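You operate a simulated robot arm through the tools that you are given. There is no shell and no other tool. Be economical: measure what you need, move in short steps, check, and stop when the job is done.

The job below is to be done with a simulated robot arm. You get a single attempt, and the scene is never put back.

## Task
Square the door mat on the grid and weight it with red and yellow.
Fine: push it true with the square, red on the half by the stop, yellow on the half by the square, then draw the square back. Set down upright: red blocking weight, yellow blocking weight.

It is judged by the outcome, as a careful person would: the job done as asked, and still so three seconds after it is handed in. It fails if anything else is knocked over, pushed out of place, dropped, spilled or broken.

## Robot
A 7-joint arm with a two-finger gripper, on a carriage that runs on a rail from [-0.007, -1.743] to [0, 0.037] (x, y) and turns from -2.042 to 3.752 rad about z. Base frame: it is fixed where the carriage stands at the start and does not move with it; the origin is on the floor, on the carriage's upright axis, x ahead of it, y to its left, z up. Units: m, rad, N and s.
With the tool pointing down near the work surface it reaches from about 0.36 to 0.78 m from the robot's upright axis, wherever it stands. Its first joint turns from -2.897 to 2.897 rad. Places, roughly: blocking square [0.7, 0, 0.8]. Payload 2.45 kg.
The tool frame sits at the grasp point (the TCP): z along the fingers, y along the line on which they close. The tips reach 0.023 m beyond it. The gripper opens to 0.072 m. The gripper's body begins 0.04 m behind the TCP.
Orientation is that of the tool frame in the base frame, as a unit quaternion [x, y, z, w]. With the fingers straight down and closing along the base's y, the tool's x points along the base's -x, its y along +y and its z along -z.

## Interface
- The arm moves only by the tool apply_moves. Its argument "motion" is text: rows parted by semicolons, each of 7 numbers parted by spaces: the turn, a rotation vector about the base's x, y, z in rad, then the shift along the base's x, y, z in m, then the opening in per cent of the stroke, from 0 (shut) to 100 (fully open). In form: rx ry rz tx ty tz fingers; .... A call has 1 to 10 rows; each row is the pose to reach, as a shift and turn from the pose commanded when the call began. A row lasts 0.2 s, in which the tool goes at most 0.05 m and 0.15 rad; a call with a longer step from one row to the next is refused whole, and so is a gripper value outside its range. Where a pose cannot be reached the arm comes as near as it can. A force on the tool above 60 N (or 10 N above the force at the start of the call, whichever is more), or a blocked arm, ends the call early, and 0.2 s more pass. Each finger travels about 0.072 m/s and halts on what it meets, pressing with about 38 N; the grip force reading is that of the motor and also rises with nothing between the fingers. The clock runs only during rows and for 0.2 s after the last one: add rows that repeat a pose to give the fingers time. It gives the time, the measured TCP pose, the force on the tool (base axes), the opening and the grip force at its end, in the units of the frame above (readings bear some noise), with the torque about the TCP (base axes, N m) and any sound that the robot's microphone picked up, and new pictures: "views" is both (left out), scene, wrist or none.
- Cameras (640 x 400 px; columns grow to the right, rows downward): "scene" is now at [0.0185, 0.1458, 1.4837]; the picture's right is [-0.34, -0.94, 0.00], its down [-0.68, 0.25, -0.69] and it looks along [0.65, -0.24, -0.72] (base axes); focal length 274 px, centre (320, 200). "wrist" rides on the gripper at [0.078, 0.017, -0.066] in the tool frame; the picture's right is [-0.22, 0.98, 0.00], its down [-0.56, -0.12, -0.82] and it looks along [-0.80, -0.18, 0.57] (tool axes); focal length 234 px, centre (320, 200). There is no depth. A picture from a camera that has moved, and an enlarged one, comes with that camera's place and axes in the base frame and with its lens. The place of the scene camera against the robot may be out by one fixed shift of up to 0.025 m in any direction.
- raise_lower(by): slides the trunk up (or, below 0, down) by that many m; the arm and the scene camera ride with it, the base frame stays. It gives what a move gives, with no picture.
- drive_base(legs): drives the robot by 1 to 6 legs, each [ahead, left, turn to the left] in m, m and rad, along the robot's own axes; the way and the turn of a leg run together, so that a leg with both is an arc; at most 1.5 m and 3.142 rad a leg. The arm and the cameras ride along, it lands a little off, and it stops where it bumps. It keeps to its track: a leg is cut to what the track allows. It gives what a move gives, and a new picture of the scene camera.
- turn_head(pan, tilt): turns the head with the scene camera to pan (to the left, within 2.705 rad either way) and tilt (down, from -0.506 to 1.204), counted from straight ahead of the robot. It gives what a move gives, and a new picture of the scene camera.
- enlarge(camera, box): a new picture of the part [left, top, right, bottom] of that camera's present view, enlarged. The clock stands still meanwhile.
- job_done(): hands the job in; it is judged then, once.

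Go step by step. Nothing tells you exact positions but the pictures and the camera data: compare them with the known pose of the tool, close in by small moves and look again before you grip or let go. The budget is 120 turns and 260 pictures, counting those below and the enlarged ones. Unless the task says otherwise, let go and move clear before handing in, and close with one line.

The tools are called after "Request:" as name(argument=value, ...) on one line, values as JSON. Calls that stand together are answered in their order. apply_moves: Moves the arm, as the interface text tells. Its arguments: {"type":"object","properties":{"motion":{"type":"string"},"views":{"type":"string","enum":["both","scene","wrist","none"]}},"required":["motion"]} The other tools are called the same way: raise_lower (by) slides the trunk up or down; drive_base (legs) drives the base; turn_head (pan, tilt) turns the head that bears the scene camera; enlarge (camera, box) takes an enlarged picture of a part of a camera's view; job_done () hands the job in.

At the start:

```text
clock: 0.0
position: [0.4752, -0.0491, 1.0214]
tcp_rot: [0.001, 1.0, 0.0, 0.001]
wrist_force: [-0.3, 0.3, 0.5]
torque: [0.0, -0.01, -0.01]
gripper_width: 0.0719
gripper_force: 0.0
trunk travel left (down, up): [-0.5, 0.09]
robot x, y, heading: [0.0033, -0.0019, -0.003]
head pan, tilt: [-0.349, 0.803]
```

scene: 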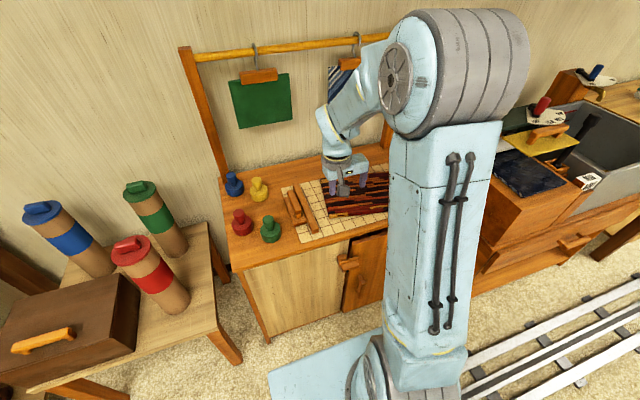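
wrist: 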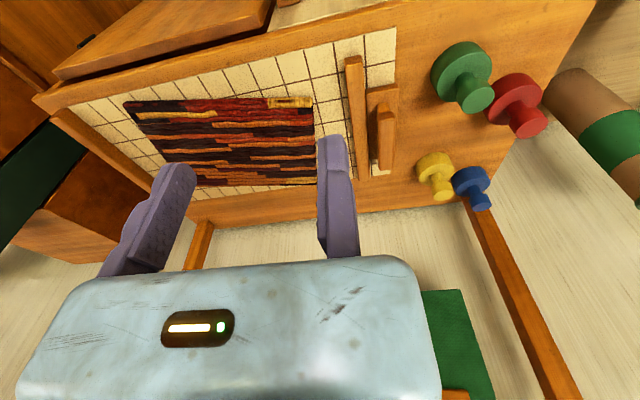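

The mat lies on a gridded board with the blocking square to its left (+y), and the four weights lie beyond that. I'll take closer looks first.

Request:
enlarge(camera="scene", box=[210, 150, 410, 275])

Request:
enlarge(camera="wrist", box=[40, 0, 560, 240])

```text
3.20 times, centred on (310, 212) of scene
camera zoom: at [0.0185, 0.1458, 1.4837], right [-0.34, -0.94, 0.0], down [-0.68, 0.25, -0.69], along [0.65, -0.24, -0.72], focal length 876 px, centre (352, 160)
```

zoom: 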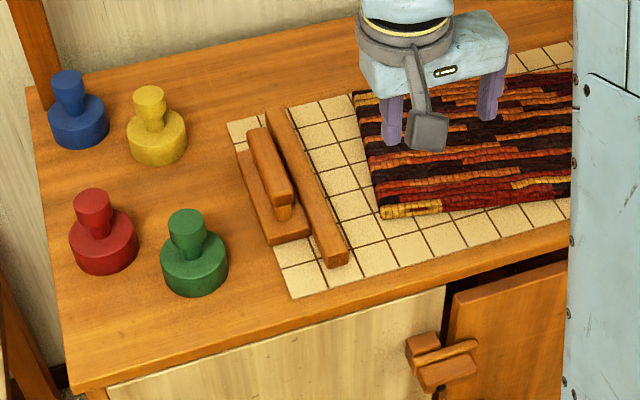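

```text
1.23 times, centred on (300, 120) of wrist
camera zoom: at [0.3975, -0.0324, 1.0882], right [0.22, 0.98, 0.0], down [0.56, -0.12, 0.82], along [0.8, -0.18, -0.57], focal length 288 px, centre (345, 298)
```

zoom: 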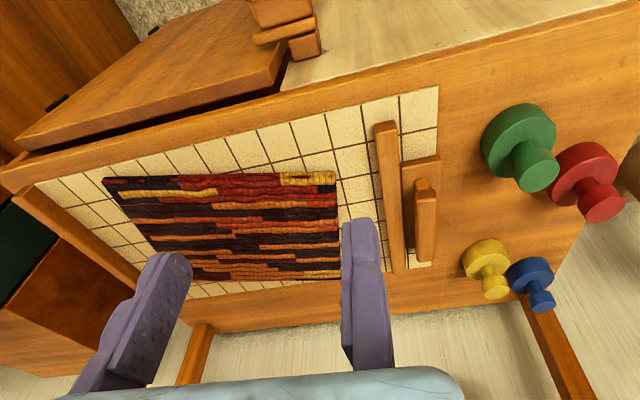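

I'll move the hand up and toward the stop side for a good view of the mat, the grid and the stop.

Request:
apply_moves(motion="0 0 0 -0.02 -0.04 0.02 100; 0 0.1 0 -0.03 -0.08 0.04 100; 0 0.2 0 -0.03 -0.12 0.06 100; 0 0.3 0 -0.03 -0.14 0.08 100; 0 0.4 0 -0.03 -0.14 0.1 100; 0 0.4 0 -0.03 -0.14 0.1 100")

```text
clock: 1.4
position: [0.446, -0.1892, 1.1205]
tcp_rot: [0.0, 0.98, 0.0, -0.199]
wrist_force: [-0.1, 0.5, -0.4]
torque: [0.0, 0.0, -0.06]
gripper_width: 0.0721
gripper_force: 0.0
trunk travel left (down, up): [-0.5, 0.09]
robot x, y, heading: [0.0009, 0.0017, -0.004]
head pan, tilt: [-0.349, 0.803]
camera scene: at [0.0187, 0.1459, 1.4837], right [-0.34, -0.94, 0.0], down [-0.68, 0.25, -0.69], along [0.65, -0.24, -0.72], focal length 274 px, centre (320, 200)
camera wrist: at [0.3997, -0.1721, 1.2132], right [0.2, 0.98, -0.09], down [0.84, -0.12, 0.54], along [0.51, -0.18, -0.84], focal length 234 px, centre (320, 200)
```

scene: 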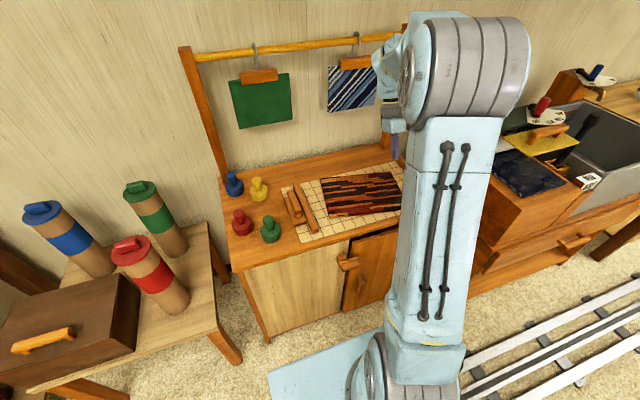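
wrist: 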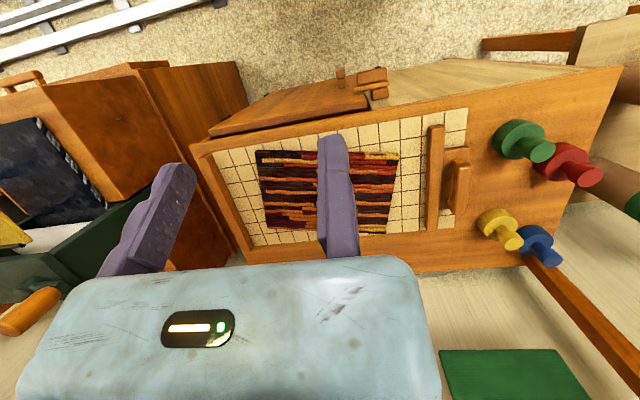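

Request:
enlarge(camera="wrist", box=[180, 80, 500, 280])

Request:
enlarge(camera="scene", box=[220, 150, 420, 275])

```text
2.00 times, centred on (340, 180) of wrist
camera zoom: at [0.3997, -0.1721, 1.2132], right [0.2, 0.98, -0.09], down [0.84, -0.12, 0.54], along [0.51, -0.18, -0.84], focal length 468 px, centre (280, 240)
```

zoom: 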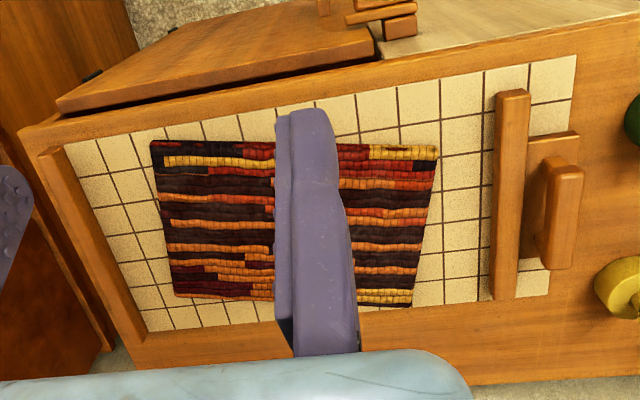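

```text
3.20 times, centred on (320, 212) of scene
camera zoom: at [0.0187, 0.1459, 1.4837], right [-0.34, -0.94, 0.0], down [-0.68, 0.25, -0.69], along [0.65, -0.24, -0.72], focal length 876 px, centre (320, 160)
```

zoom: 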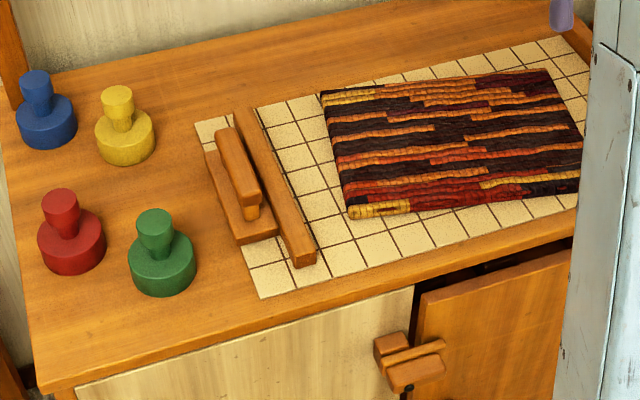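

The grid runs x 0.53–0.815 and y −0.485–0.037 with the stop at its −y end, and the mat is turned about 10°. The square's handle is near (0.67, 0.017), so I'll hover over it.

Request:
apply_moves(motion="0 -0.05 0 0.027 0.026 -0.024 100; 0 -0.1 0 0.054 0.052 -0.048 100; 0 -0.15 0 0.081 0.078 -0.072 100; 0 -0.2 0 0.108 0.103 -0.096 100; 0 -0.25 0 0.135 0.129 -0.12 100; 0 -0.3 0 0.162 0.155 -0.144 100; 0 -0.35 0 0.189 0.18 -0.168 100; 0 -0.4 0 0.215 0.206 -0.191 100; 0 -0.4 0 0.215 0.206 -0.191 100")

```text
clock: 3.4
position: [0.6602, 0.0156, 0.9298]
tcp_rot: [0.0, 1.0, 0.0, 0.001]
wrist_force: [-0.3, 0.2, 0.3]
torque: [-0.01, 0.02, -0.01]
gripper_width: 0.0718
gripper_force: 0.0
trunk travel left (down, up): [-0.5, 0.09]
robot x, y, heading: [-0.0021, 0.0001, 0.001]
head pan, tilt: [-0.349, 0.803]
camera scene: at [0.019, 0.146, 1.4837], right [-0.34, -0.94, 0.0], down [-0.68, 0.25, -0.69], along [0.65, -0.24, -0.72], focal length 274 px, centre (320, 200)
camera wrist: at [0.583, 0.0326, 0.9973], right [0.22, 0.98, 0.0], down [0.56, -0.12, 0.82], along [0.8, -0.18, -0.57], focal length 234 px, centre (320, 200)
```

scene: 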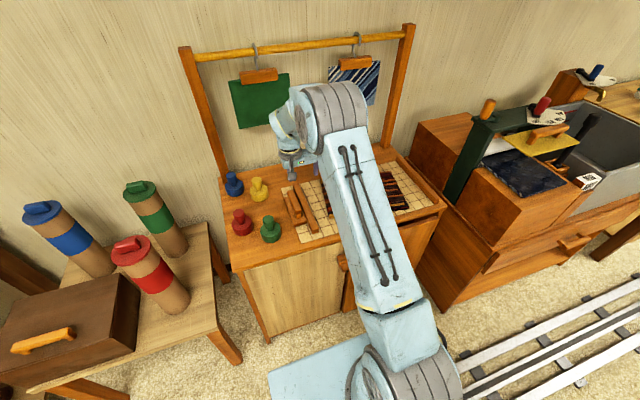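
wrist: 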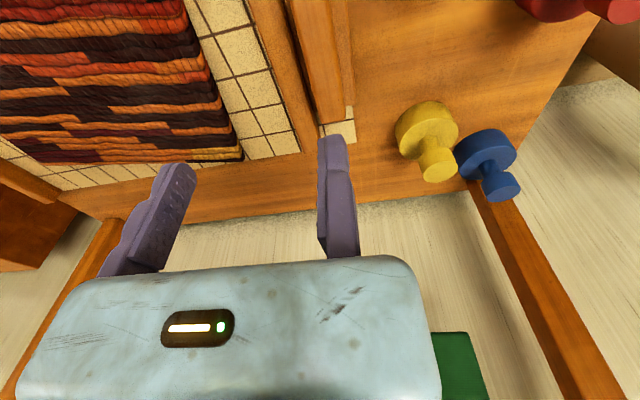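

The finger positions in the wrist view don't quite match the camera data, so I'll check against the scene view.

Request:
enlarge(camera="scene", box=[225, 130, 385, 230])

Request:
enlarge(camera="wrist", box=[140, 0, 460, 200])

```text
4.00 times, centred on (305, 180) of scene
camera zoom: at [0.019, 0.146, 1.4837], right [-0.34, -0.94, 0.0], down [-0.68, 0.25, -0.69], along [0.65, -0.24, -0.72], focal length 1095 px, centre (380, 280)
```

zoom: 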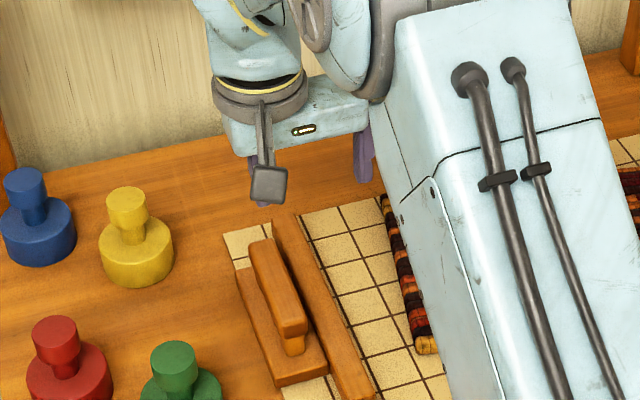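

```text
2.00 times, centred on (300, 100) of wrist
camera zoom: at [0.583, 0.0326, 0.9973], right [0.22, 0.98, 0.0], down [0.56, -0.12, 0.82], along [0.8, -0.18, -0.57], focal length 468 px, centre (360, 400)
```

zoom: 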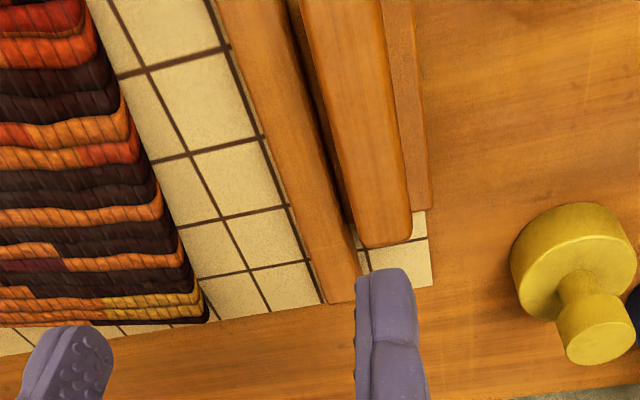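

The fingers sit about 0.034 m toward −y from where the camera data puts the TCP. I'll shift the tool +y to compensate, come down partway, and check in the picture that the handle is between the fingers.

Request:
apply_moves(motion="0 0 0 0 0.02 -0.02 100; 0 0 0 0.003 0.034 -0.045 100; 0 0 0 0.003 0.034 -0.075 100; 0 0 0 0.003 0.034 -0.075 100")

Request:
enlarge(camera="scene", box=[225, 130, 385, 230])

```text
clock: 4.4
position: [0.663, 0.0489, 0.854]
tcp_rot: [0.0, 1.0, 0.0, 0.0]
wrist_force: [0.0, -0.7, 0.3]
torque: [-0.01, 0.0, -0.01]
gripper_width: 0.0719
gripper_force: 0.0
trunk travel left (down, up): [-0.5, 0.09]
robot x, y, heading: [-0.0015, -0.0009, 0.005]
head pan, tilt: [-0.349, 0.803]
camera scene: at [0.0188, 0.1458, 1.4837], right [-0.34, -0.94, 0.0], down [-0.68, 0.25, -0.69], along [0.65, -0.24, -0.72], focal length 274 px, centre (320, 200)
camera wrist: at [0.5854, 0.0661, 0.9206], right [0.22, 0.98, 0.0], down [0.56, -0.12, 0.82], along [0.8, -0.18, -0.57], focal length 234 px, centre (320, 200)
```

scene: 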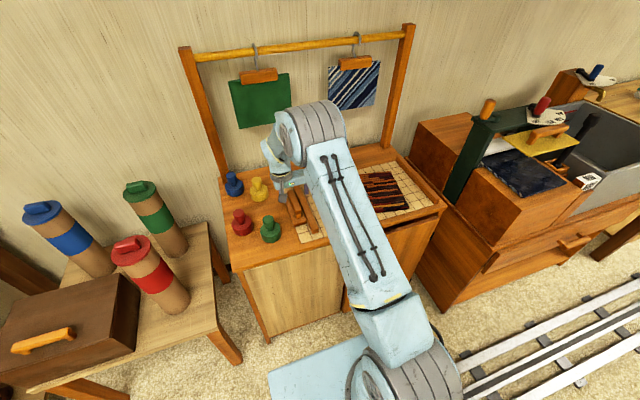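
wrist: 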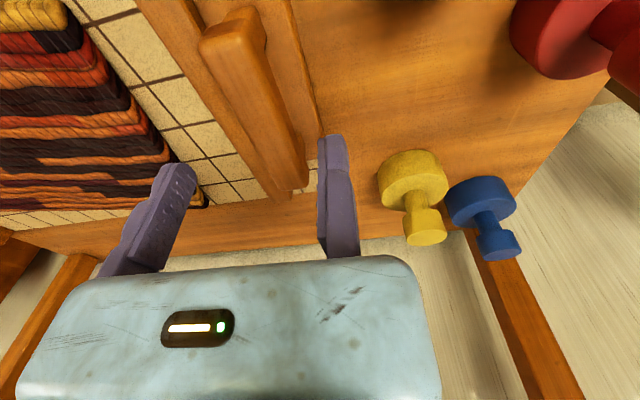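

```text
4.00 times, centred on (305, 180) of scene
camera zoom: at [0.0188, 0.1458, 1.4837], right [-0.34, -0.94, 0.0], down [-0.68, 0.25, -0.69], along [0.65, -0.24, -0.72], focal length 1095 px, centre (380, 280)
```

zoom: 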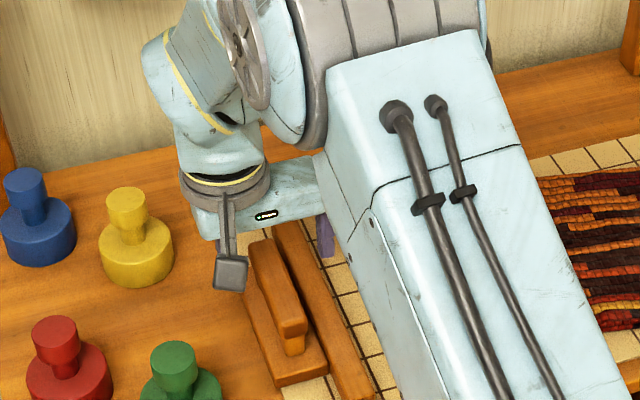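

The handle now lies between the fingers. I'll descend to grip height and look again.

Request:
apply_moves(motion="0 0 0 0 0.001 -0.025 100; 0 0 0 0 0.001 -0.052 100; 0 0 0 0 0.001 -0.052 100")

Request:
enlarge(camera="wrist", box=[100, 0, 420, 200])

```text
clock: 5.2
position: [0.6633, 0.0505, 0.8024]
tcp_rot: [0.0, 1.0, 0.0, 0.0]
wrist_force: [-0.2, 0.1, 0.4]
torque: [0.01, 0.04, -0.03]
gripper_width: 0.0715
gripper_force: 0.0
trunk travel left (down, up): [-0.5, 0.09]
robot x, y, heading: [0.0007, 0.0021, 0.002]
head pan, tilt: [-0.349, 0.803]
camera scene: at [0.0188, 0.1458, 1.4837], right [-0.34, -0.94, 0.0], down [-0.68, 0.25, -0.69], along [0.65, -0.24, -0.72], focal length 274 px, centre (320, 200)
camera wrist: at [0.5869, 0.0683, 0.8699], right [0.22, 0.98, 0.0], down [0.56, -0.12, 0.82], along [0.8, -0.18, -0.57], focal length 234 px, centre (320, 200)
```

scene: 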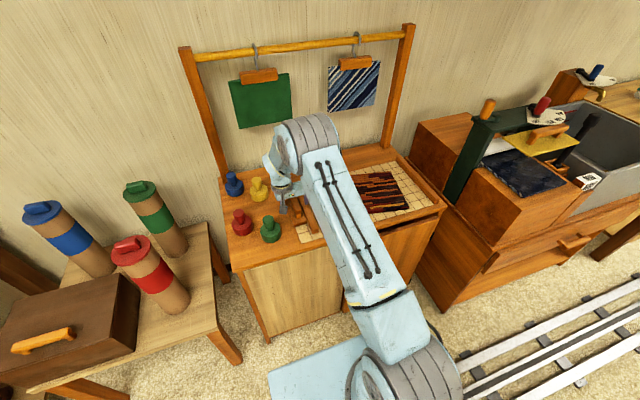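
wrist: 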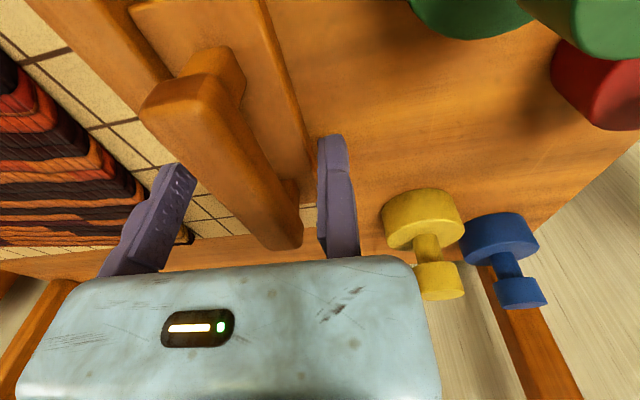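

```text
2.00 times, centred on (260, 100) of wrist
camera zoom: at [0.5869, 0.0683, 0.8699], right [0.22, 0.98, 0.0], down [0.56, -0.12, 0.82], along [0.8, -0.18, -0.57], focal length 468 px, centre (440, 400)
```

zoom: 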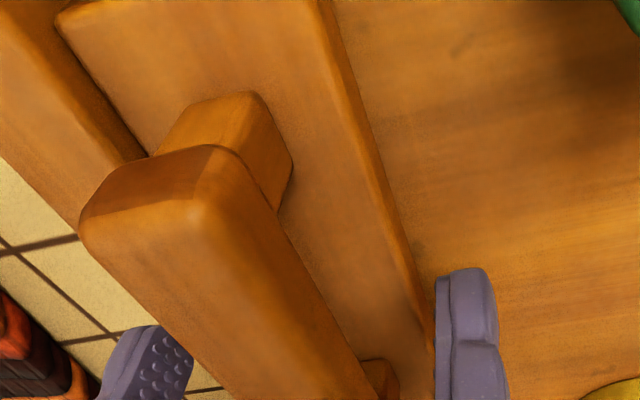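

The handle is between the fingers at grip height, so I'll close on it.

Request:
apply_moves(motion="0 0 0 0 0 0 60; 0 0 0 0 0 0 30; 0 0 0 0 0 0 20; 0 0 0 0 0 0 10; 0 0 0 0 0 0 10")

```text
clock: 6.4
position: [0.6641, 0.0469, 0.803]
tcp_rot: [0.001, 1.0, -0.001, -0.001]
wrist_force: [-0.8, -28.4, -1.8]
torque: [0.21, -0.03, -0.23]
gripper_width: 0.0444
gripper_force: 27.7
trunk travel left (down, up): [-0.5, 0.09]
robot x, y, heading: [-0.0009, 0.0011, -0.003]
head pan, tilt: [-0.349, 0.803]
camera scene: at [0.0187, 0.1432, 1.484], right [-0.34, -0.94, 0.0], down [-0.68, 0.25, -0.69], along [0.65, -0.24, -0.72], focal length 274 px, centre (320, 200)
camera wrist: at [0.5869, 0.0642, 0.8702], right [0.22, 0.98, 0.0], down [0.56, -0.13, 0.82], along [0.8, -0.18, -0.57], focal length 234 px, centre (320, 200)
```

scene: 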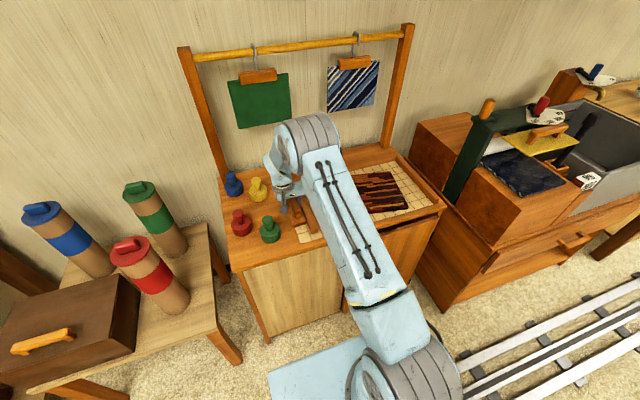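
wrist: 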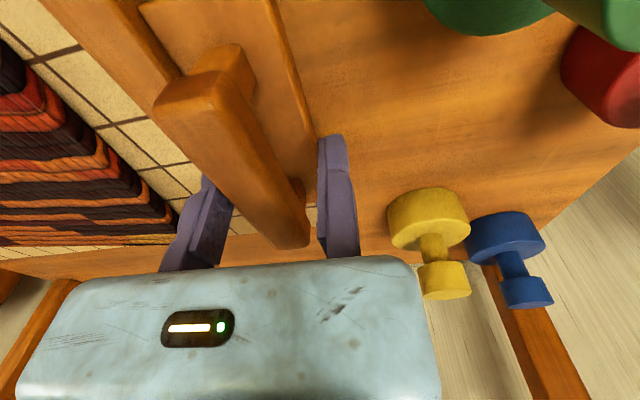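

Only the −y finger moves; the other stays fixed at the TCP line, which explains the offset. I'll open, shift so the fixed finger is beside the handle, and close again.

Request:
apply_moves(motion="0 0 0 0 0 0 70; 0 0 0 0 0 0 100; 0 0 0 0 -0.01 0 100; 0 0 0 0 -0.019 0 100; 0 0 0 0 -0.019 0 100")

Request:
enlarge(camera="wrist", box=[100, 0, 420, 200])

```text
clock: 7.6
position: [0.6627, 0.0318, 0.8029]
tcp_rot: [0.0, 1.0, 0.0, 0.0]
wrist_force: [0.2, 0.1, 0.4]
torque: [0.05, 0.0, -0.03]
gripper_width: 0.0722
gripper_force: 0.0
trunk travel left (down, up): [-0.5, 0.09]
robot x, y, heading: [-0.0002, -0.0009, 0.001]
head pan, tilt: [-0.349, 0.803]
camera scene: at [0.0185, 0.1458, 1.4837], right [-0.34, -0.94, 0.0], down [-0.68, 0.25, -0.69], along [0.65, -0.24, -0.72], focal length 274 px, centre (320, 200)
camera wrist: at [0.5858, 0.05, 0.8702], right [0.22, 0.98, 0.0], down [0.56, -0.12, 0.82], along [0.8, -0.18, -0.57], focal length 234 px, centre (320, 200)
```

scene: 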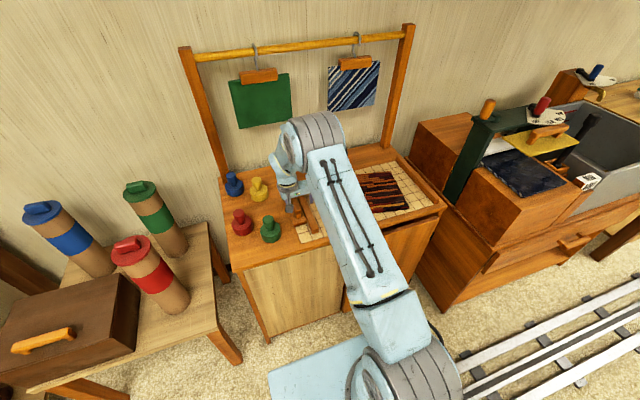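
wrist: 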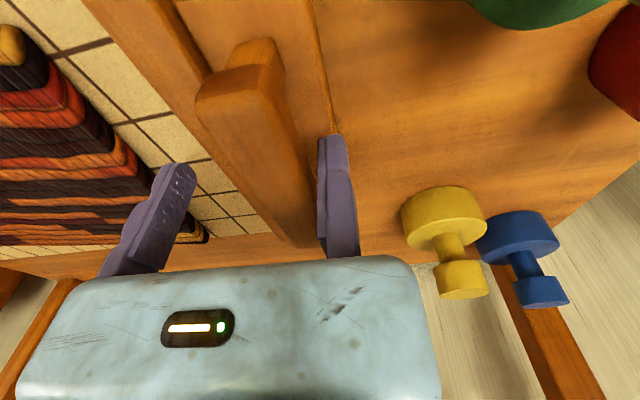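

```text
2.00 times, centred on (260, 100) of wrist
camera zoom: at [0.5858, 0.05, 0.8702], right [0.22, 0.98, 0.0], down [0.56, -0.12, 0.82], along [0.8, -0.18, -0.57], focal length 468 px, centre (440, 400)
```

zoom: 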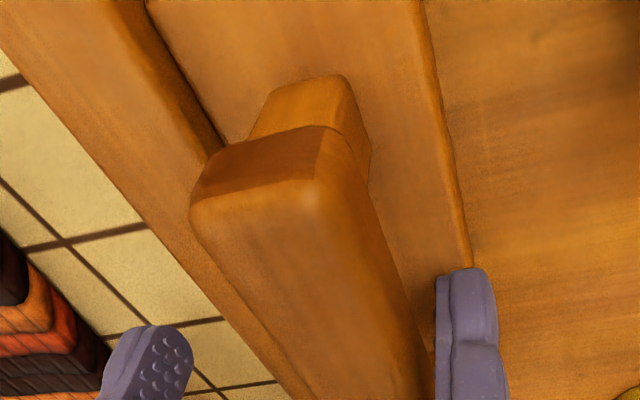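

Request:
apply_moves(motion="0 0 0 0 0 0 60; 0 0 0 0 0 0 30; 0 0 0 0 0 0 20; 0 0 0 0 0 0 0; 0 0 0 0 0 0 0", views="wrist")

```text
clock: 8.8
position: [0.6631, 0.0285, 0.8045]
tcp_rot: [0.002, 1.0, -0.001, 0.0]
wrist_force: [-0.2, -24.7, -0.1]
torque: [-0.09, -0.02, -0.28]
gripper_width: 0.0256
gripper_force: 44.8
trunk travel left (down, up): [-0.5, 0.09]
robot x, y, heading: [0.0034, 0.0014, 0.001]
head pan, tilt: [-0.349, 0.803]
camera wrist: at [0.586, 0.0455, 0.8701], right [0.22, 0.98, 0.0], down [0.56, -0.13, 0.82], along [0.8, -0.18, -0.57], focal length 234 px, centre (320, 200)
```

wrist: 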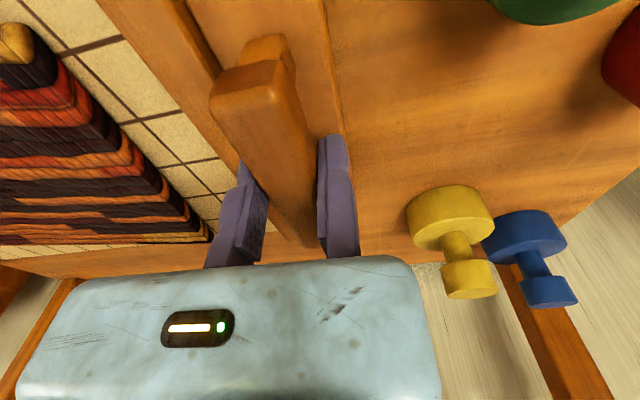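

The square is gripped. I'll push it toward the stop (−y) slowly.

Request:
apply_moves(motion="0 0 0 0 -0.01 0 0; 0 0 0 0 -0.02 0 0; 0 0 0 0 -0.03 0 0; 0 0 0 0 -0.04 0 0; 0 0 0 0 -0.05 0 0")

```text
clock: 10.0
position: [0.6625, -0.0162, 0.8037]
tcp_rot: [0.001, 1.0, 0.0, -0.001]
wrist_force: [2.5, 1.1, -0.4]
torque: [0.39, 0.24, 0.08]
gripper_width: 0.026
gripper_force: 45.2
trunk travel left (down, up): [-0.5, 0.09]
robot x, y, heading: [0.0046, 0.0012, 0.002]
head pan, tilt: [-0.349, 0.803]
camera scene: at [0.0188, 0.1458, 1.4837], right [-0.34, -0.94, 0.0], down [-0.68, 0.25, -0.69], along [0.65, -0.24, -0.72], focal length 274 px, centre (320, 200)
camera wrist: at [0.5856, -0.0001, 0.8703], right [0.22, 0.98, 0.0], down [0.56, -0.12, 0.82], along [0.8, -0.18, -0.57], focal length 234 px, centre (320, 200)
```

scene: 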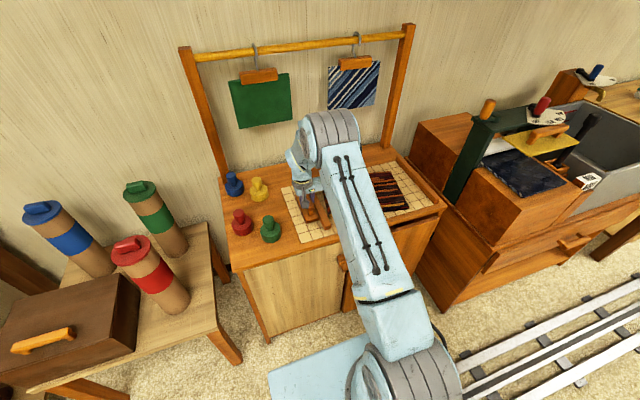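
wrist: 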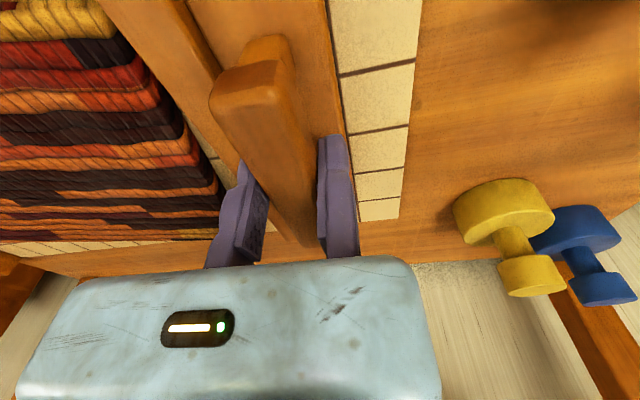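

Request:
apply_moves(motion="0 0 0 0 -0.008 0 0; 0 0 0 0 -0.016 0 0; 0 0 0 0 -0.024 0 0; 0 0 0 0 -0.032 0 0; 0 0 0 0 -0.04 0 0; 0 0 0 0 -0.048 0 0; 0 0 0 0 -0.056 0 0; 0 0 0 0 -0.064 0 0")

Request:
enlarge(camera="wrist", box=[0, 0, 400, 250])

```text
clock: 11.8
position: [0.6625, -0.0823, 0.8034]
tcp_rot: [0.0, 1.0, 0.0, -0.001]
wrist_force: [-6.0, 2.9, -3.4]
torque: [0.29, -1.19, -0.26]
gripper_width: 0.0259
gripper_force: 45.1
trunk travel left (down, up): [-0.5, 0.09]
robot x, y, heading: [0.0002, -0.0008, 0.005]
head pan, tilt: [-0.349, 0.803]
camera scene: at [0.0182, 0.1459, 1.4837], right [-0.34, -0.94, 0.0], down [-0.68, 0.25, -0.7], along [0.65, -0.24, -0.72], focal length 274 px, centre (320, 200)
camera wrist: at [0.5854, -0.0649, 0.8704], right [0.22, 0.98, 0.0], down [0.56, -0.12, 0.82], along [0.8, -0.18, -0.57], focal length 234 px, centre (320, 200)
```

scene: 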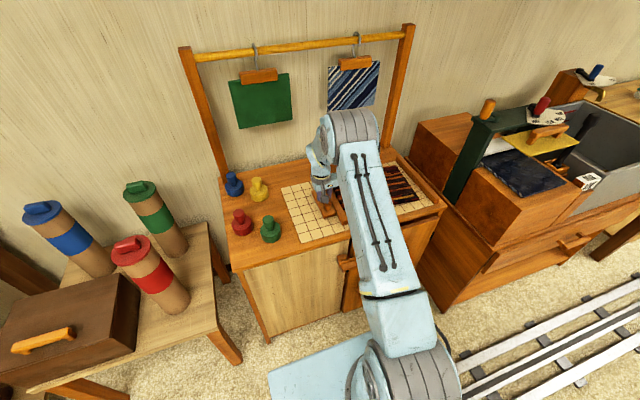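
wrist: 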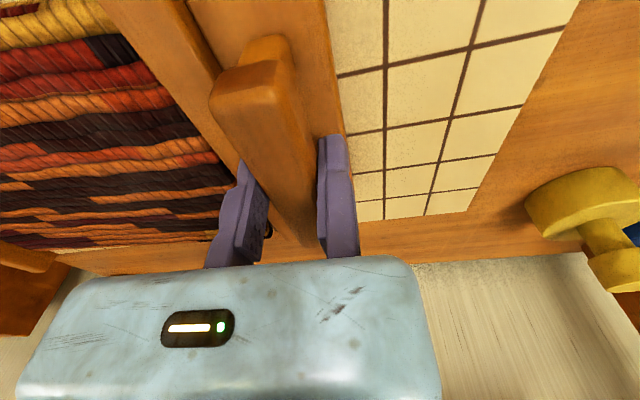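

```text
1.60 times, centred on (200, 125) of wrist
camera zoom: at [0.5854, -0.0649, 0.8704], right [0.22, 0.98, 0.0], down [0.56, -0.12, 0.82], along [0.8, -0.18, -0.57], focal length 375 px, centre (512, 320)
```

zoom: 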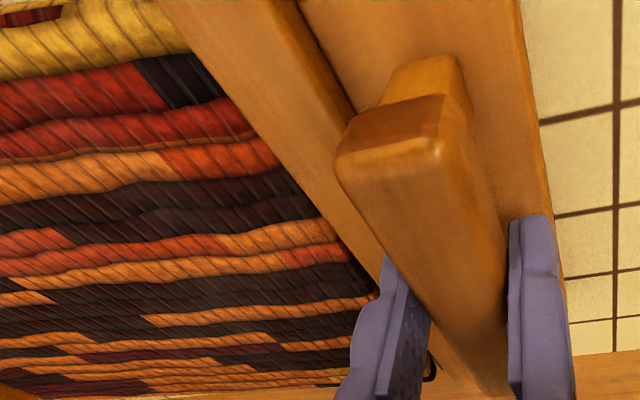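

The mat edge is now flush with the blade. About 0.035 m remains to the stop, so I'll continue gently while watching the force.

Request:
apply_moves(motion="0 0 0 0 -0.006 0 0; 0 0 0 0 -0.012 0 0; 0 0 0 0 -0.018 0 0; 0 0 0 0 -0.024 0 0; 0 0 0 0 -0.024 0 0")

Request:
enlarge(camera="wrist", box=[0, 150, 320, 350])

Request:
enlarge(camera="scene", box=[280, 130, 460, 242])

```text
clock: 13.0
position: [0.6625, -0.1054, 0.8038]
tcp_rot: [0.001, 1.0, 0.0, -0.001]
wrist_force: [-8.0, 4.2, 3.9]
torque: [0.16, 1.42, -0.49]
gripper_width: 0.0259
gripper_force: 45.2
trunk travel left (down, up): [-0.5, 0.09]
robot x, y, heading: [-0.0053, 0.0014, 0.002]
head pan, tilt: [-0.349, 0.803]
camera scene: at [0.0178, 0.1461, 1.4837], right [-0.34, -0.94, 0.0], down [-0.68, 0.25, -0.7], along [0.65, -0.24, -0.72], focal length 274 px, centre (320, 200)
camera wrist: at [0.5853, -0.0886, 0.8703], right [0.22, 0.98, 0.0], down [0.56, -0.13, 0.82], along [0.8, -0.18, -0.57], focal length 234 px, centre (320, 200)
```

scene: 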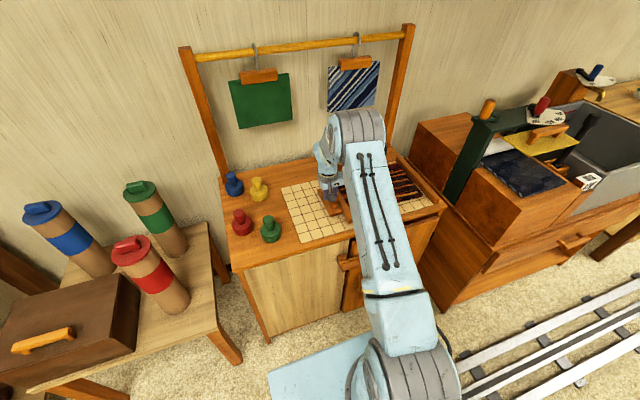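
wrist: 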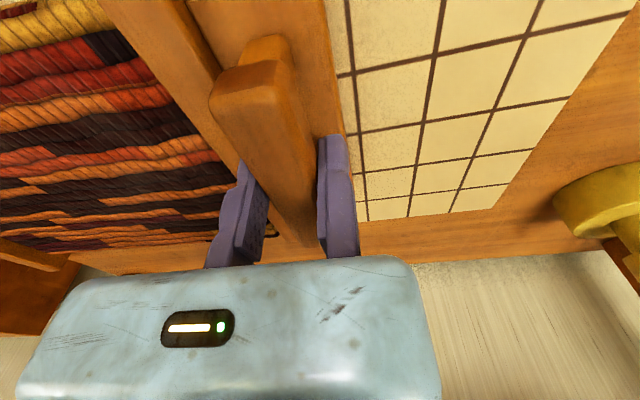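

```text
2.00 times, centred on (160, 250) of wrist
camera zoom: at [0.5853, -0.0886, 0.8703], right [0.22, 0.98, 0.0], down [0.56, -0.13, 0.82], along [0.8, -0.18, -0.57], focal length 468 px, centre (640, 100)
```

zoom: 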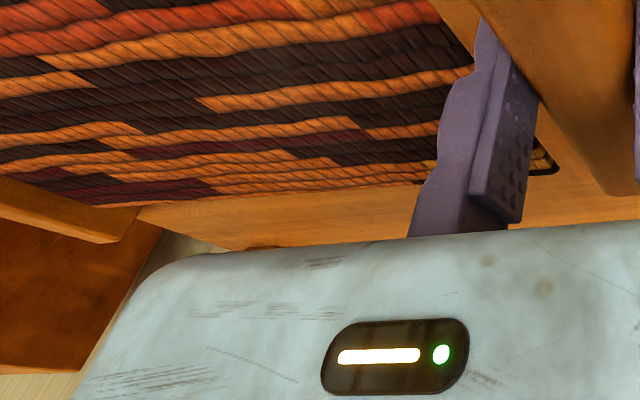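

```text
3.56 times, centred on (370, 186) of scene
camera zoom: at [0.0178, 0.1461, 1.4837], right [-0.34, -0.94, 0.0], down [-0.68, 0.25, -0.7], along [0.65, -0.24, -0.72], focal length 973 px, centre (142, 250)
```

zoom: 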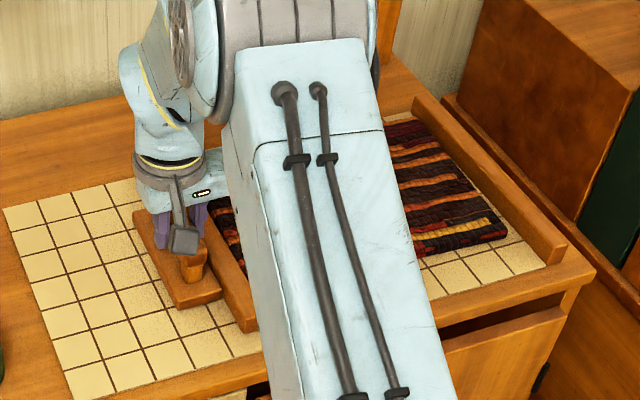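

Request:
enlarge(camera="scene", box=[384, 150, 448, 214])

```text
6.25 times, centred on (416, 182) of scene
camera zoom: at [0.0178, 0.1461, 1.4837], right [-0.34, -0.94, 0.0], down [-0.68, 0.25, -0.7], along [0.65, -0.24, -0.72], focal length 1711 px, centre (-280, 312)
```

zoom: 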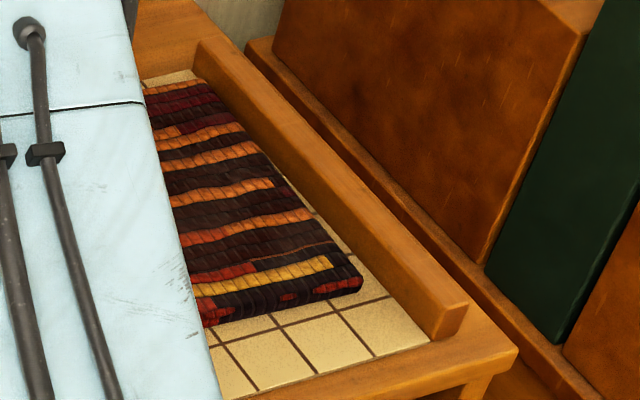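

The mat's far corner touches the stop but the near corner still has a gap. I'll push further until it is seated.

Request:
apply_moves(motion="0 0 0 0 -0.004 0 0; 0 0 0 0 -0.008 0 0; 0 0 0 0 -0.008 0 0", views="none")

Request:
enlarge(camera="scene", box=[384, 150, 448, 214])

Request:
enlarge(camera="wrist", box=[0, 0, 400, 250])

```text
clock: 13.8
position: [0.6628, -0.1147, 0.8037]
tcp_rot: [0.001, 1.0, 0.001, 0.001]
wrist_force: [-4.5, 2.8, 1.7]
torque: [0.57, 0.36, -0.53]
gripper_width: 0.0256
gripper_force: 44.9
trunk travel left (down, up): [-0.5, 0.09]
robot x, y, heading: [0.0008, -0.0011, 0.002]
head pan, tilt: [-0.349, 0.803]
```

```text
6.25 times, centred on (416, 182) of scene
camera zoom: at [0.018, 0.1461, 1.4837], right [-0.34, -0.94, 0.0], down [-0.68, 0.25, -0.7], along [0.65, -0.24, -0.72], focal length 1711 px, centre (-280, 312)
```

zoom: 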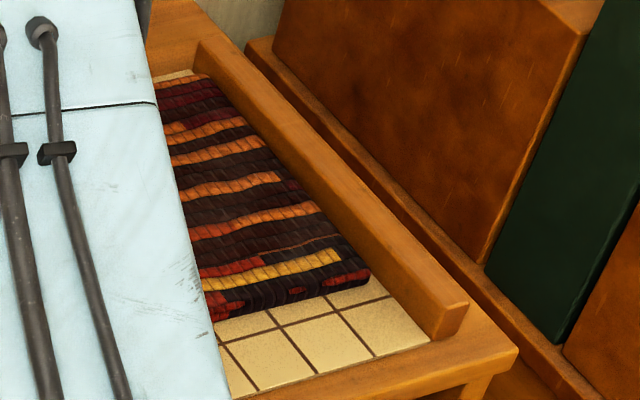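

```text
1.60 times, centred on (200, 125) of wrist
camera zoom: at [0.5851, -0.0968, 0.8702], right [0.22, 0.98, 0.0], down [0.56, -0.12, 0.82], along [0.8, -0.18, -0.57], focal length 375 px, centre (512, 320)
```

zoom: 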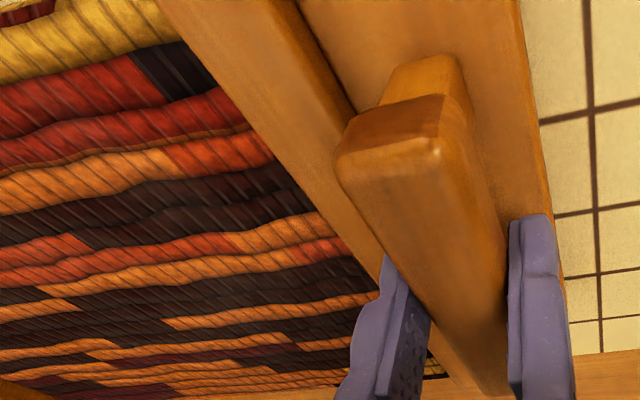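

Request:
apply_moves(motion="0 0 0 0 -0.003 0 0; 0 0 0 0 -0.006 0 0; 0 0 0 0 -0.006 0 0", views="none")

Request:
enlarge(camera="scene", box=[384, 150, 448, 214])

```text
clock: 14.6
position: [0.6616, -0.1207, 0.8025]
tcp_rot: [-0.001, 1.0, 0.0, 0.001]
wrist_force: [-7.2, 6.3, 1.5]
torque: [0.21, -0.38, -0.41]
gripper_width: 0.0258
gripper_force: 45.3
trunk travel left (down, up): [-0.5, 0.09]
robot x, y, heading: [-0.0032, -0.0014, -0.003]
head pan, tilt: [-0.349, 0.803]
```

```text
6.25 times, centred on (416, 182) of scene
camera zoom: at [0.0178, 0.1463, 1.4837], right [-0.34, -0.94, 0.0], down [-0.68, 0.25, -0.7], along [0.65, -0.24, -0.72], focal length 1711 px, centre (-280, 312)
```

zoom: 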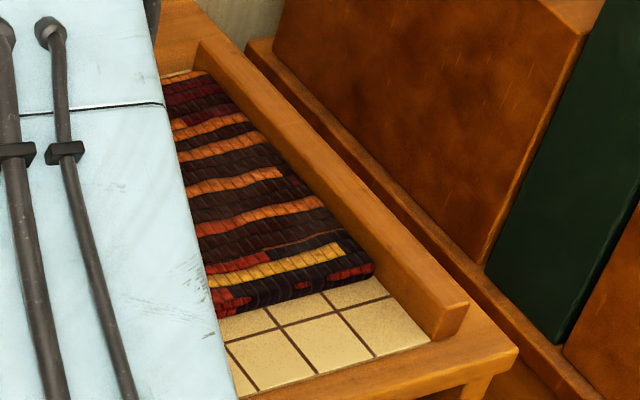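

Request:
apply_moves(motion="0 0 0 0 -0.002 0 0; 0 0 0 0 -0.004 0 0; 0 0 0 0 -0.004 0 0", views="none")

Request:
enlarge(camera="scene", box=[384, 150, 448, 214])

```text
clock: 15.4
position: [0.6627, -0.1222, 0.803]
tcp_rot: [-0.001, 1.0, 0.001, 0.001]
wrist_force: [-6.4, 14.3, 2.0]
torque: [-0.57, -0.46, -0.56]
gripper_width: 0.0255
gripper_force: 44.6
trunk travel left (down, up): [-0.5, 0.09]
robot x, y, heading: [-0.0007, -0.0023, -0.003]
head pan, tilt: [-0.349, 0.803]
```

```text
6.25 times, centred on (416, 182) of scene
camera zoom: at [0.0178, 0.1472, 1.4836], right [-0.34, -0.94, 0.0], down [-0.68, 0.25, -0.7], along [0.65, -0.24, -0.72], focal length 1711 px, centre (-280, 312)
```

zoom: 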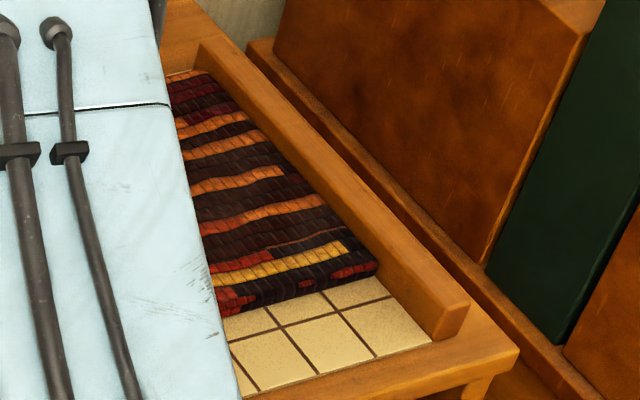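

The mat is seated against the stop with about 14 N. I'll unload, release the handle, rise straight up and look from above.

Request:
apply_moves(motion="0 0 0 0 0.002 0 0; 0 0 0 0 0.0025 0 50; 0 0 0 0 0.0025 0 100; 0 0 0 0 0.0025 0 100; 0 0 0 0 0.0065 0 100; 0 0 0 0 0.0065 0.04 100; 0 0 0 0 0.0065 0.085 100; 0 0 0 0 0.0065 0.13 100; 0 0 0 0 0.0065 0.17 100; 0 0 0 0 0.0065 0.2 100", views="none")

Request:
apply_moves(motion="0 0.1 0 -0.03 0.03 0.02 100; 0 0.2 0 -0.07 0.06 0.03 100; 0 0.3 0 -0.11 0.08 0.04 100; 0 0.4 0 -0.15 0.08 0.04 100; 0 0.4 0 -0.15 0.08 0.04 100")

Request:
enlarge(camera="wrist", box=[0, 0, 480, 300])

```text
clock: 17.6
position: [0.6629, -0.1179, 1.002]
tcp_rot: [0.0, 1.0, 0.0, 0.0]
wrist_force: [0.4, -0.1, 0.5]
torque: [0.02, 0.01, -0.02]
gripper_width: 0.072
gripper_force: 0.1
trunk travel left (down, up): [-0.5, 0.09]
robot x, y, heading: [0.0007, 0.0029, 0.004]
head pan, tilt: [-0.349, 0.803]
```

```text
refused: row 2 steps farther than a row can; nothing moved
```

```text
1.33 times, centred on (240, 150) of wrist
camera zoom: at [0.5861, -0.1003, 1.069], right [0.22, 0.98, 0.0], down [0.56, -0.12, 0.82], along [0.8, -0.18, -0.57], focal length 312 px, centre (427, 267)
```

zoom: 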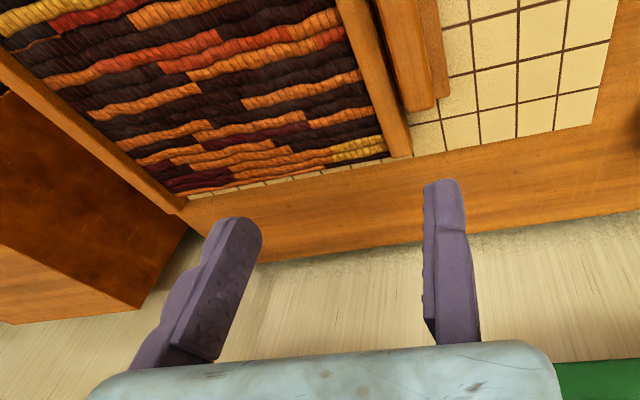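

The mat is parallel to the blade and the stop. Now I'll move over to view the weights.

Request:
apply_moves(motion="0 0.05 0 -0.02 0.04 0 100; 0 0.1 0 -0.04 0.08 0 100; 0 0.15 0 -0.06 0.12 0 100; 0 0.2 0 -0.08 0.16 0 100; 0 0.25 0 -0.1 0.2 0 100; 0 0.3 0 -0.12 0.24 0 100; 0 0.35 0 -0.14 0.28 0 100; 0 0.4 0 -0.16 0.32 0 100; 0 0.4 0 -0.16 0.32 0 100")

Request:
enlarge(camera="scene", box=[270, 130, 462, 250])

```text
clock: 19.6
position: [0.5029, 0.2044, 1.0019]
tcp_rot: [0.0, 0.98, 0.0, -0.2]
wrist_force: [-0.5, -0.3, 0.1]
torque: [-0.02, -0.04, -0.03]
gripper_width: 0.0718
gripper_force: 0.1
trunk travel left (down, up): [-0.5, 0.09]
robot x, y, heading: [-0.0009, -0.0021, 0.001]
head pan, tilt: [-0.349, 0.803]
camera scene: at [0.0184, 0.1461, 1.4837], right [-0.34, -0.94, 0.0], down [-0.68, 0.25, -0.69], along [0.65, -0.24, -0.72], focal length 274 px, centre (320, 200)
camera wrist: at [0.4576, 0.2211, 1.0943], right [0.2, 0.98, -0.09], down [0.83, -0.13, 0.54], along [0.51, -0.18, -0.84], focal length 234 px, centre (320, 200)
```

scene: 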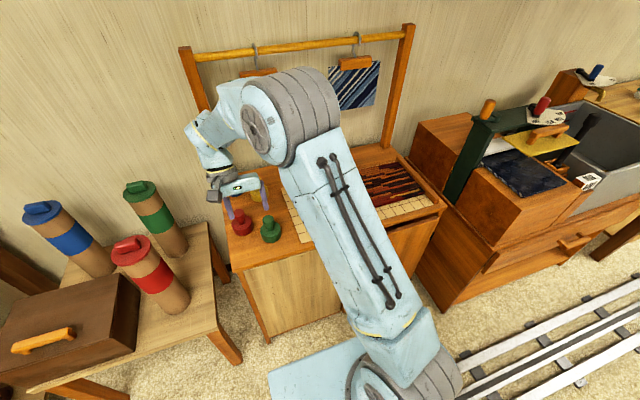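
wrist: 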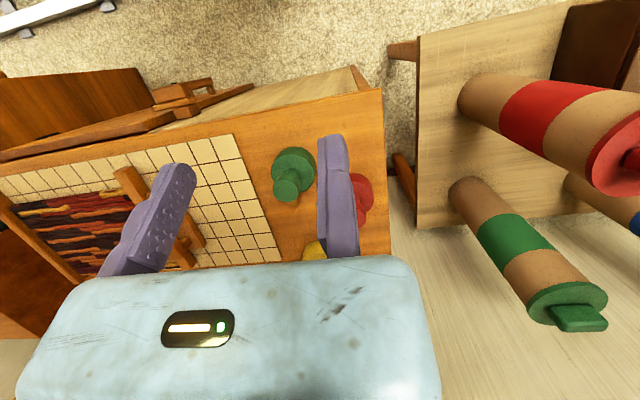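

```text
3.33 times, centred on (366, 190) of scene
camera zoom: at [0.0184, 0.1461, 1.4837], right [-0.34, -0.94, 0.0], down [-0.68, 0.25, -0.69], along [0.65, -0.24, -0.72], focal length 912 px, centre (167, 233)
```

zoom: 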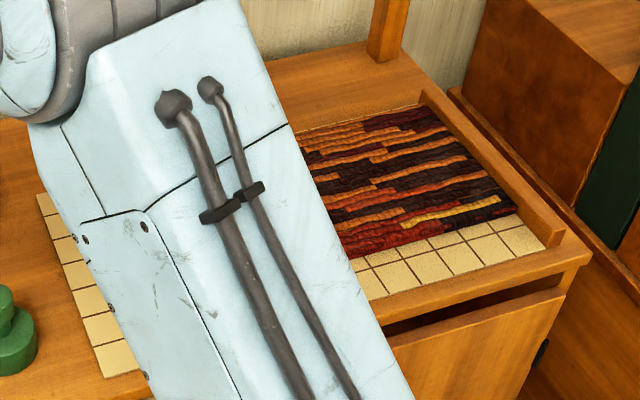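

The mat looks true. Red's knob is at roughly (0.665, 0.207, 0.81), so I'll hover over it with the fixed finger on its +y side.

Request:
apply_moves(motion="0 -0.1 0 0.04 0.008 -0.02 100; 0 -0.2 0 0.08 0.015 -0.04 100; 0 -0.3 0 0.12 0.022 -0.06 100; 0 -0.4 0 0.155 0.03 -0.08 100; 0 -0.4 0 0.155 0.03 -0.1 100; 0 -0.4 0 0.155 0.03 -0.1 100")

Request:
enlarge(camera="scene", box=[200, 140, 328, 220])

```text
clock: 21.0
position: [0.6596, 0.234, 0.9018]
tcp_rot: [0.0, 1.0, 0.0, -0.001]
wrist_force: [-0.1, -0.4, 0.2]
torque: [0.0, 0.02, 0.0]
gripper_width: 0.072
gripper_force: 0.0
trunk travel left (down, up): [-0.5, 0.09]
robot x, y, heading: [0.0003, -0.0008, -0.003]
head pan, tilt: [-0.349, 0.803]
camera scene: at [0.0186, 0.1458, 1.4837], right [-0.34, -0.94, 0.0], down [-0.68, 0.25, -0.69], along [0.65, -0.24, -0.72], focal length 274 px, centre (320, 200)
camera wrist: at [0.5825, 0.2511, 0.9684], right [0.22, 0.98, 0.0], down [0.56, -0.12, 0.82], along [0.8, -0.18, -0.57], focal length 234 px, centre (320, 200)
```

scene: 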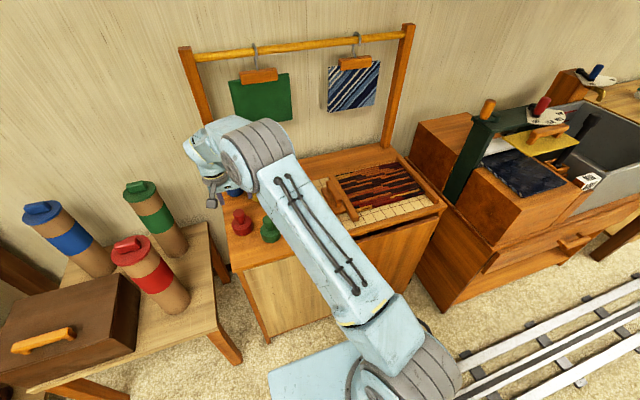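
wrist: 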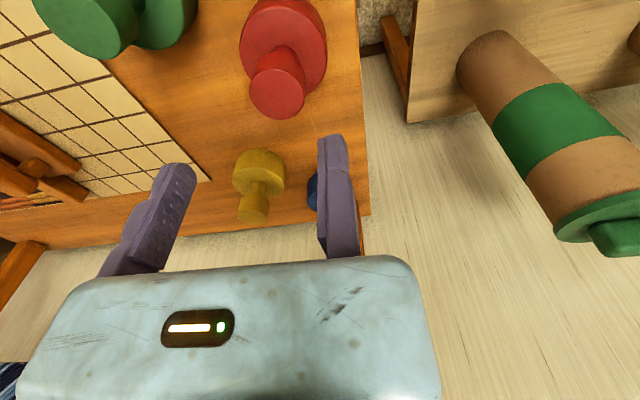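

```text
5.00 times, centred on (264, 180) of scene
camera zoom: at [0.0186, 0.1458, 1.4837], right [-0.34, -0.94, 0.0], down [-0.68, 0.25, -0.69], along [0.65, -0.24, -0.72], focal length 1369 px, centre (600, 300)
```

zoom: 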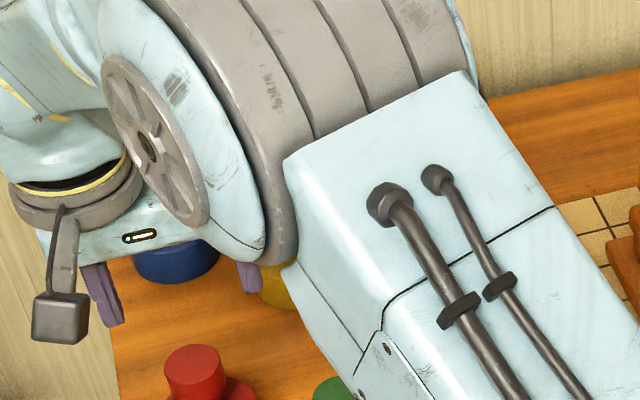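

Request:
apply_moves(motion="0 0 0 0.002 -0.006 -0.03 100; 0 0 0 0.002 -0.006 -0.055 100; 0 0 0 0.002 -0.006 -0.055 100", views="wrist")

Request:
enlarge(camera="wrist", box=[140, 0, 460, 200])

```text
clock: 21.8
position: [0.6617, 0.2265, 0.8461]
tcp_rot: [0.0, 1.0, 0.0, 0.0]
wrist_force: [-1.0, 0.7, 0.3]
torque: [-0.01, 0.01, 0.01]
gripper_width: 0.0722
gripper_force: 0.0
trunk travel left (down, up): [-0.5, 0.09]
robot x, y, heading: [-0.0019, -0.0002, -0.001]
head pan, tilt: [-0.349, 0.803]
camera wrist: at [0.5846, 0.2446, 0.9134], right [0.22, 0.98, 0.0], down [0.56, -0.13, 0.82], along [0.8, -0.18, -0.57], focal length 234 px, centre (320, 200)
```

wrist: 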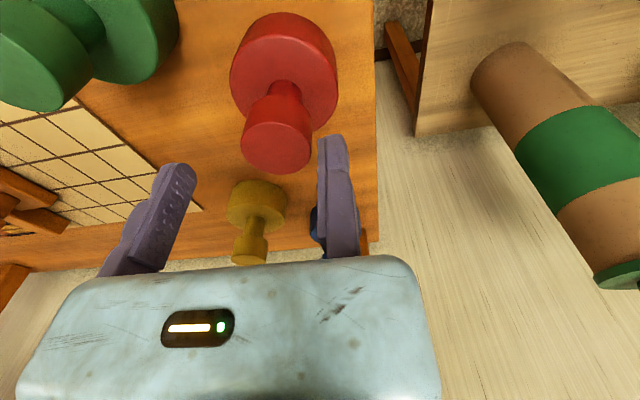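

```text
2.00 times, centred on (300, 100) of wrist
camera zoom: at [0.5846, 0.2446, 0.9134], right [0.22, 0.98, 0.0], down [0.56, -0.13, 0.82], along [0.8, -0.18, -0.57], focal length 468 px, centre (360, 400)
```

zoom: 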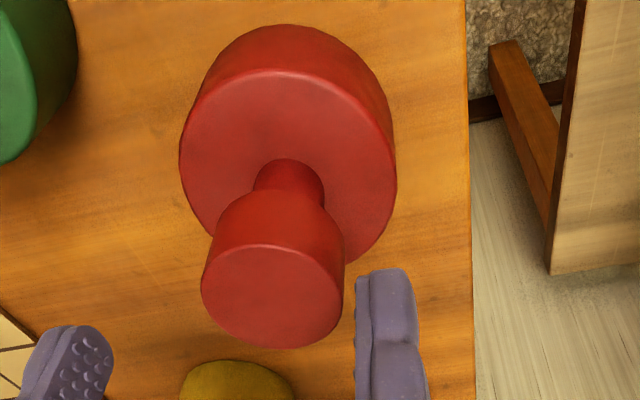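

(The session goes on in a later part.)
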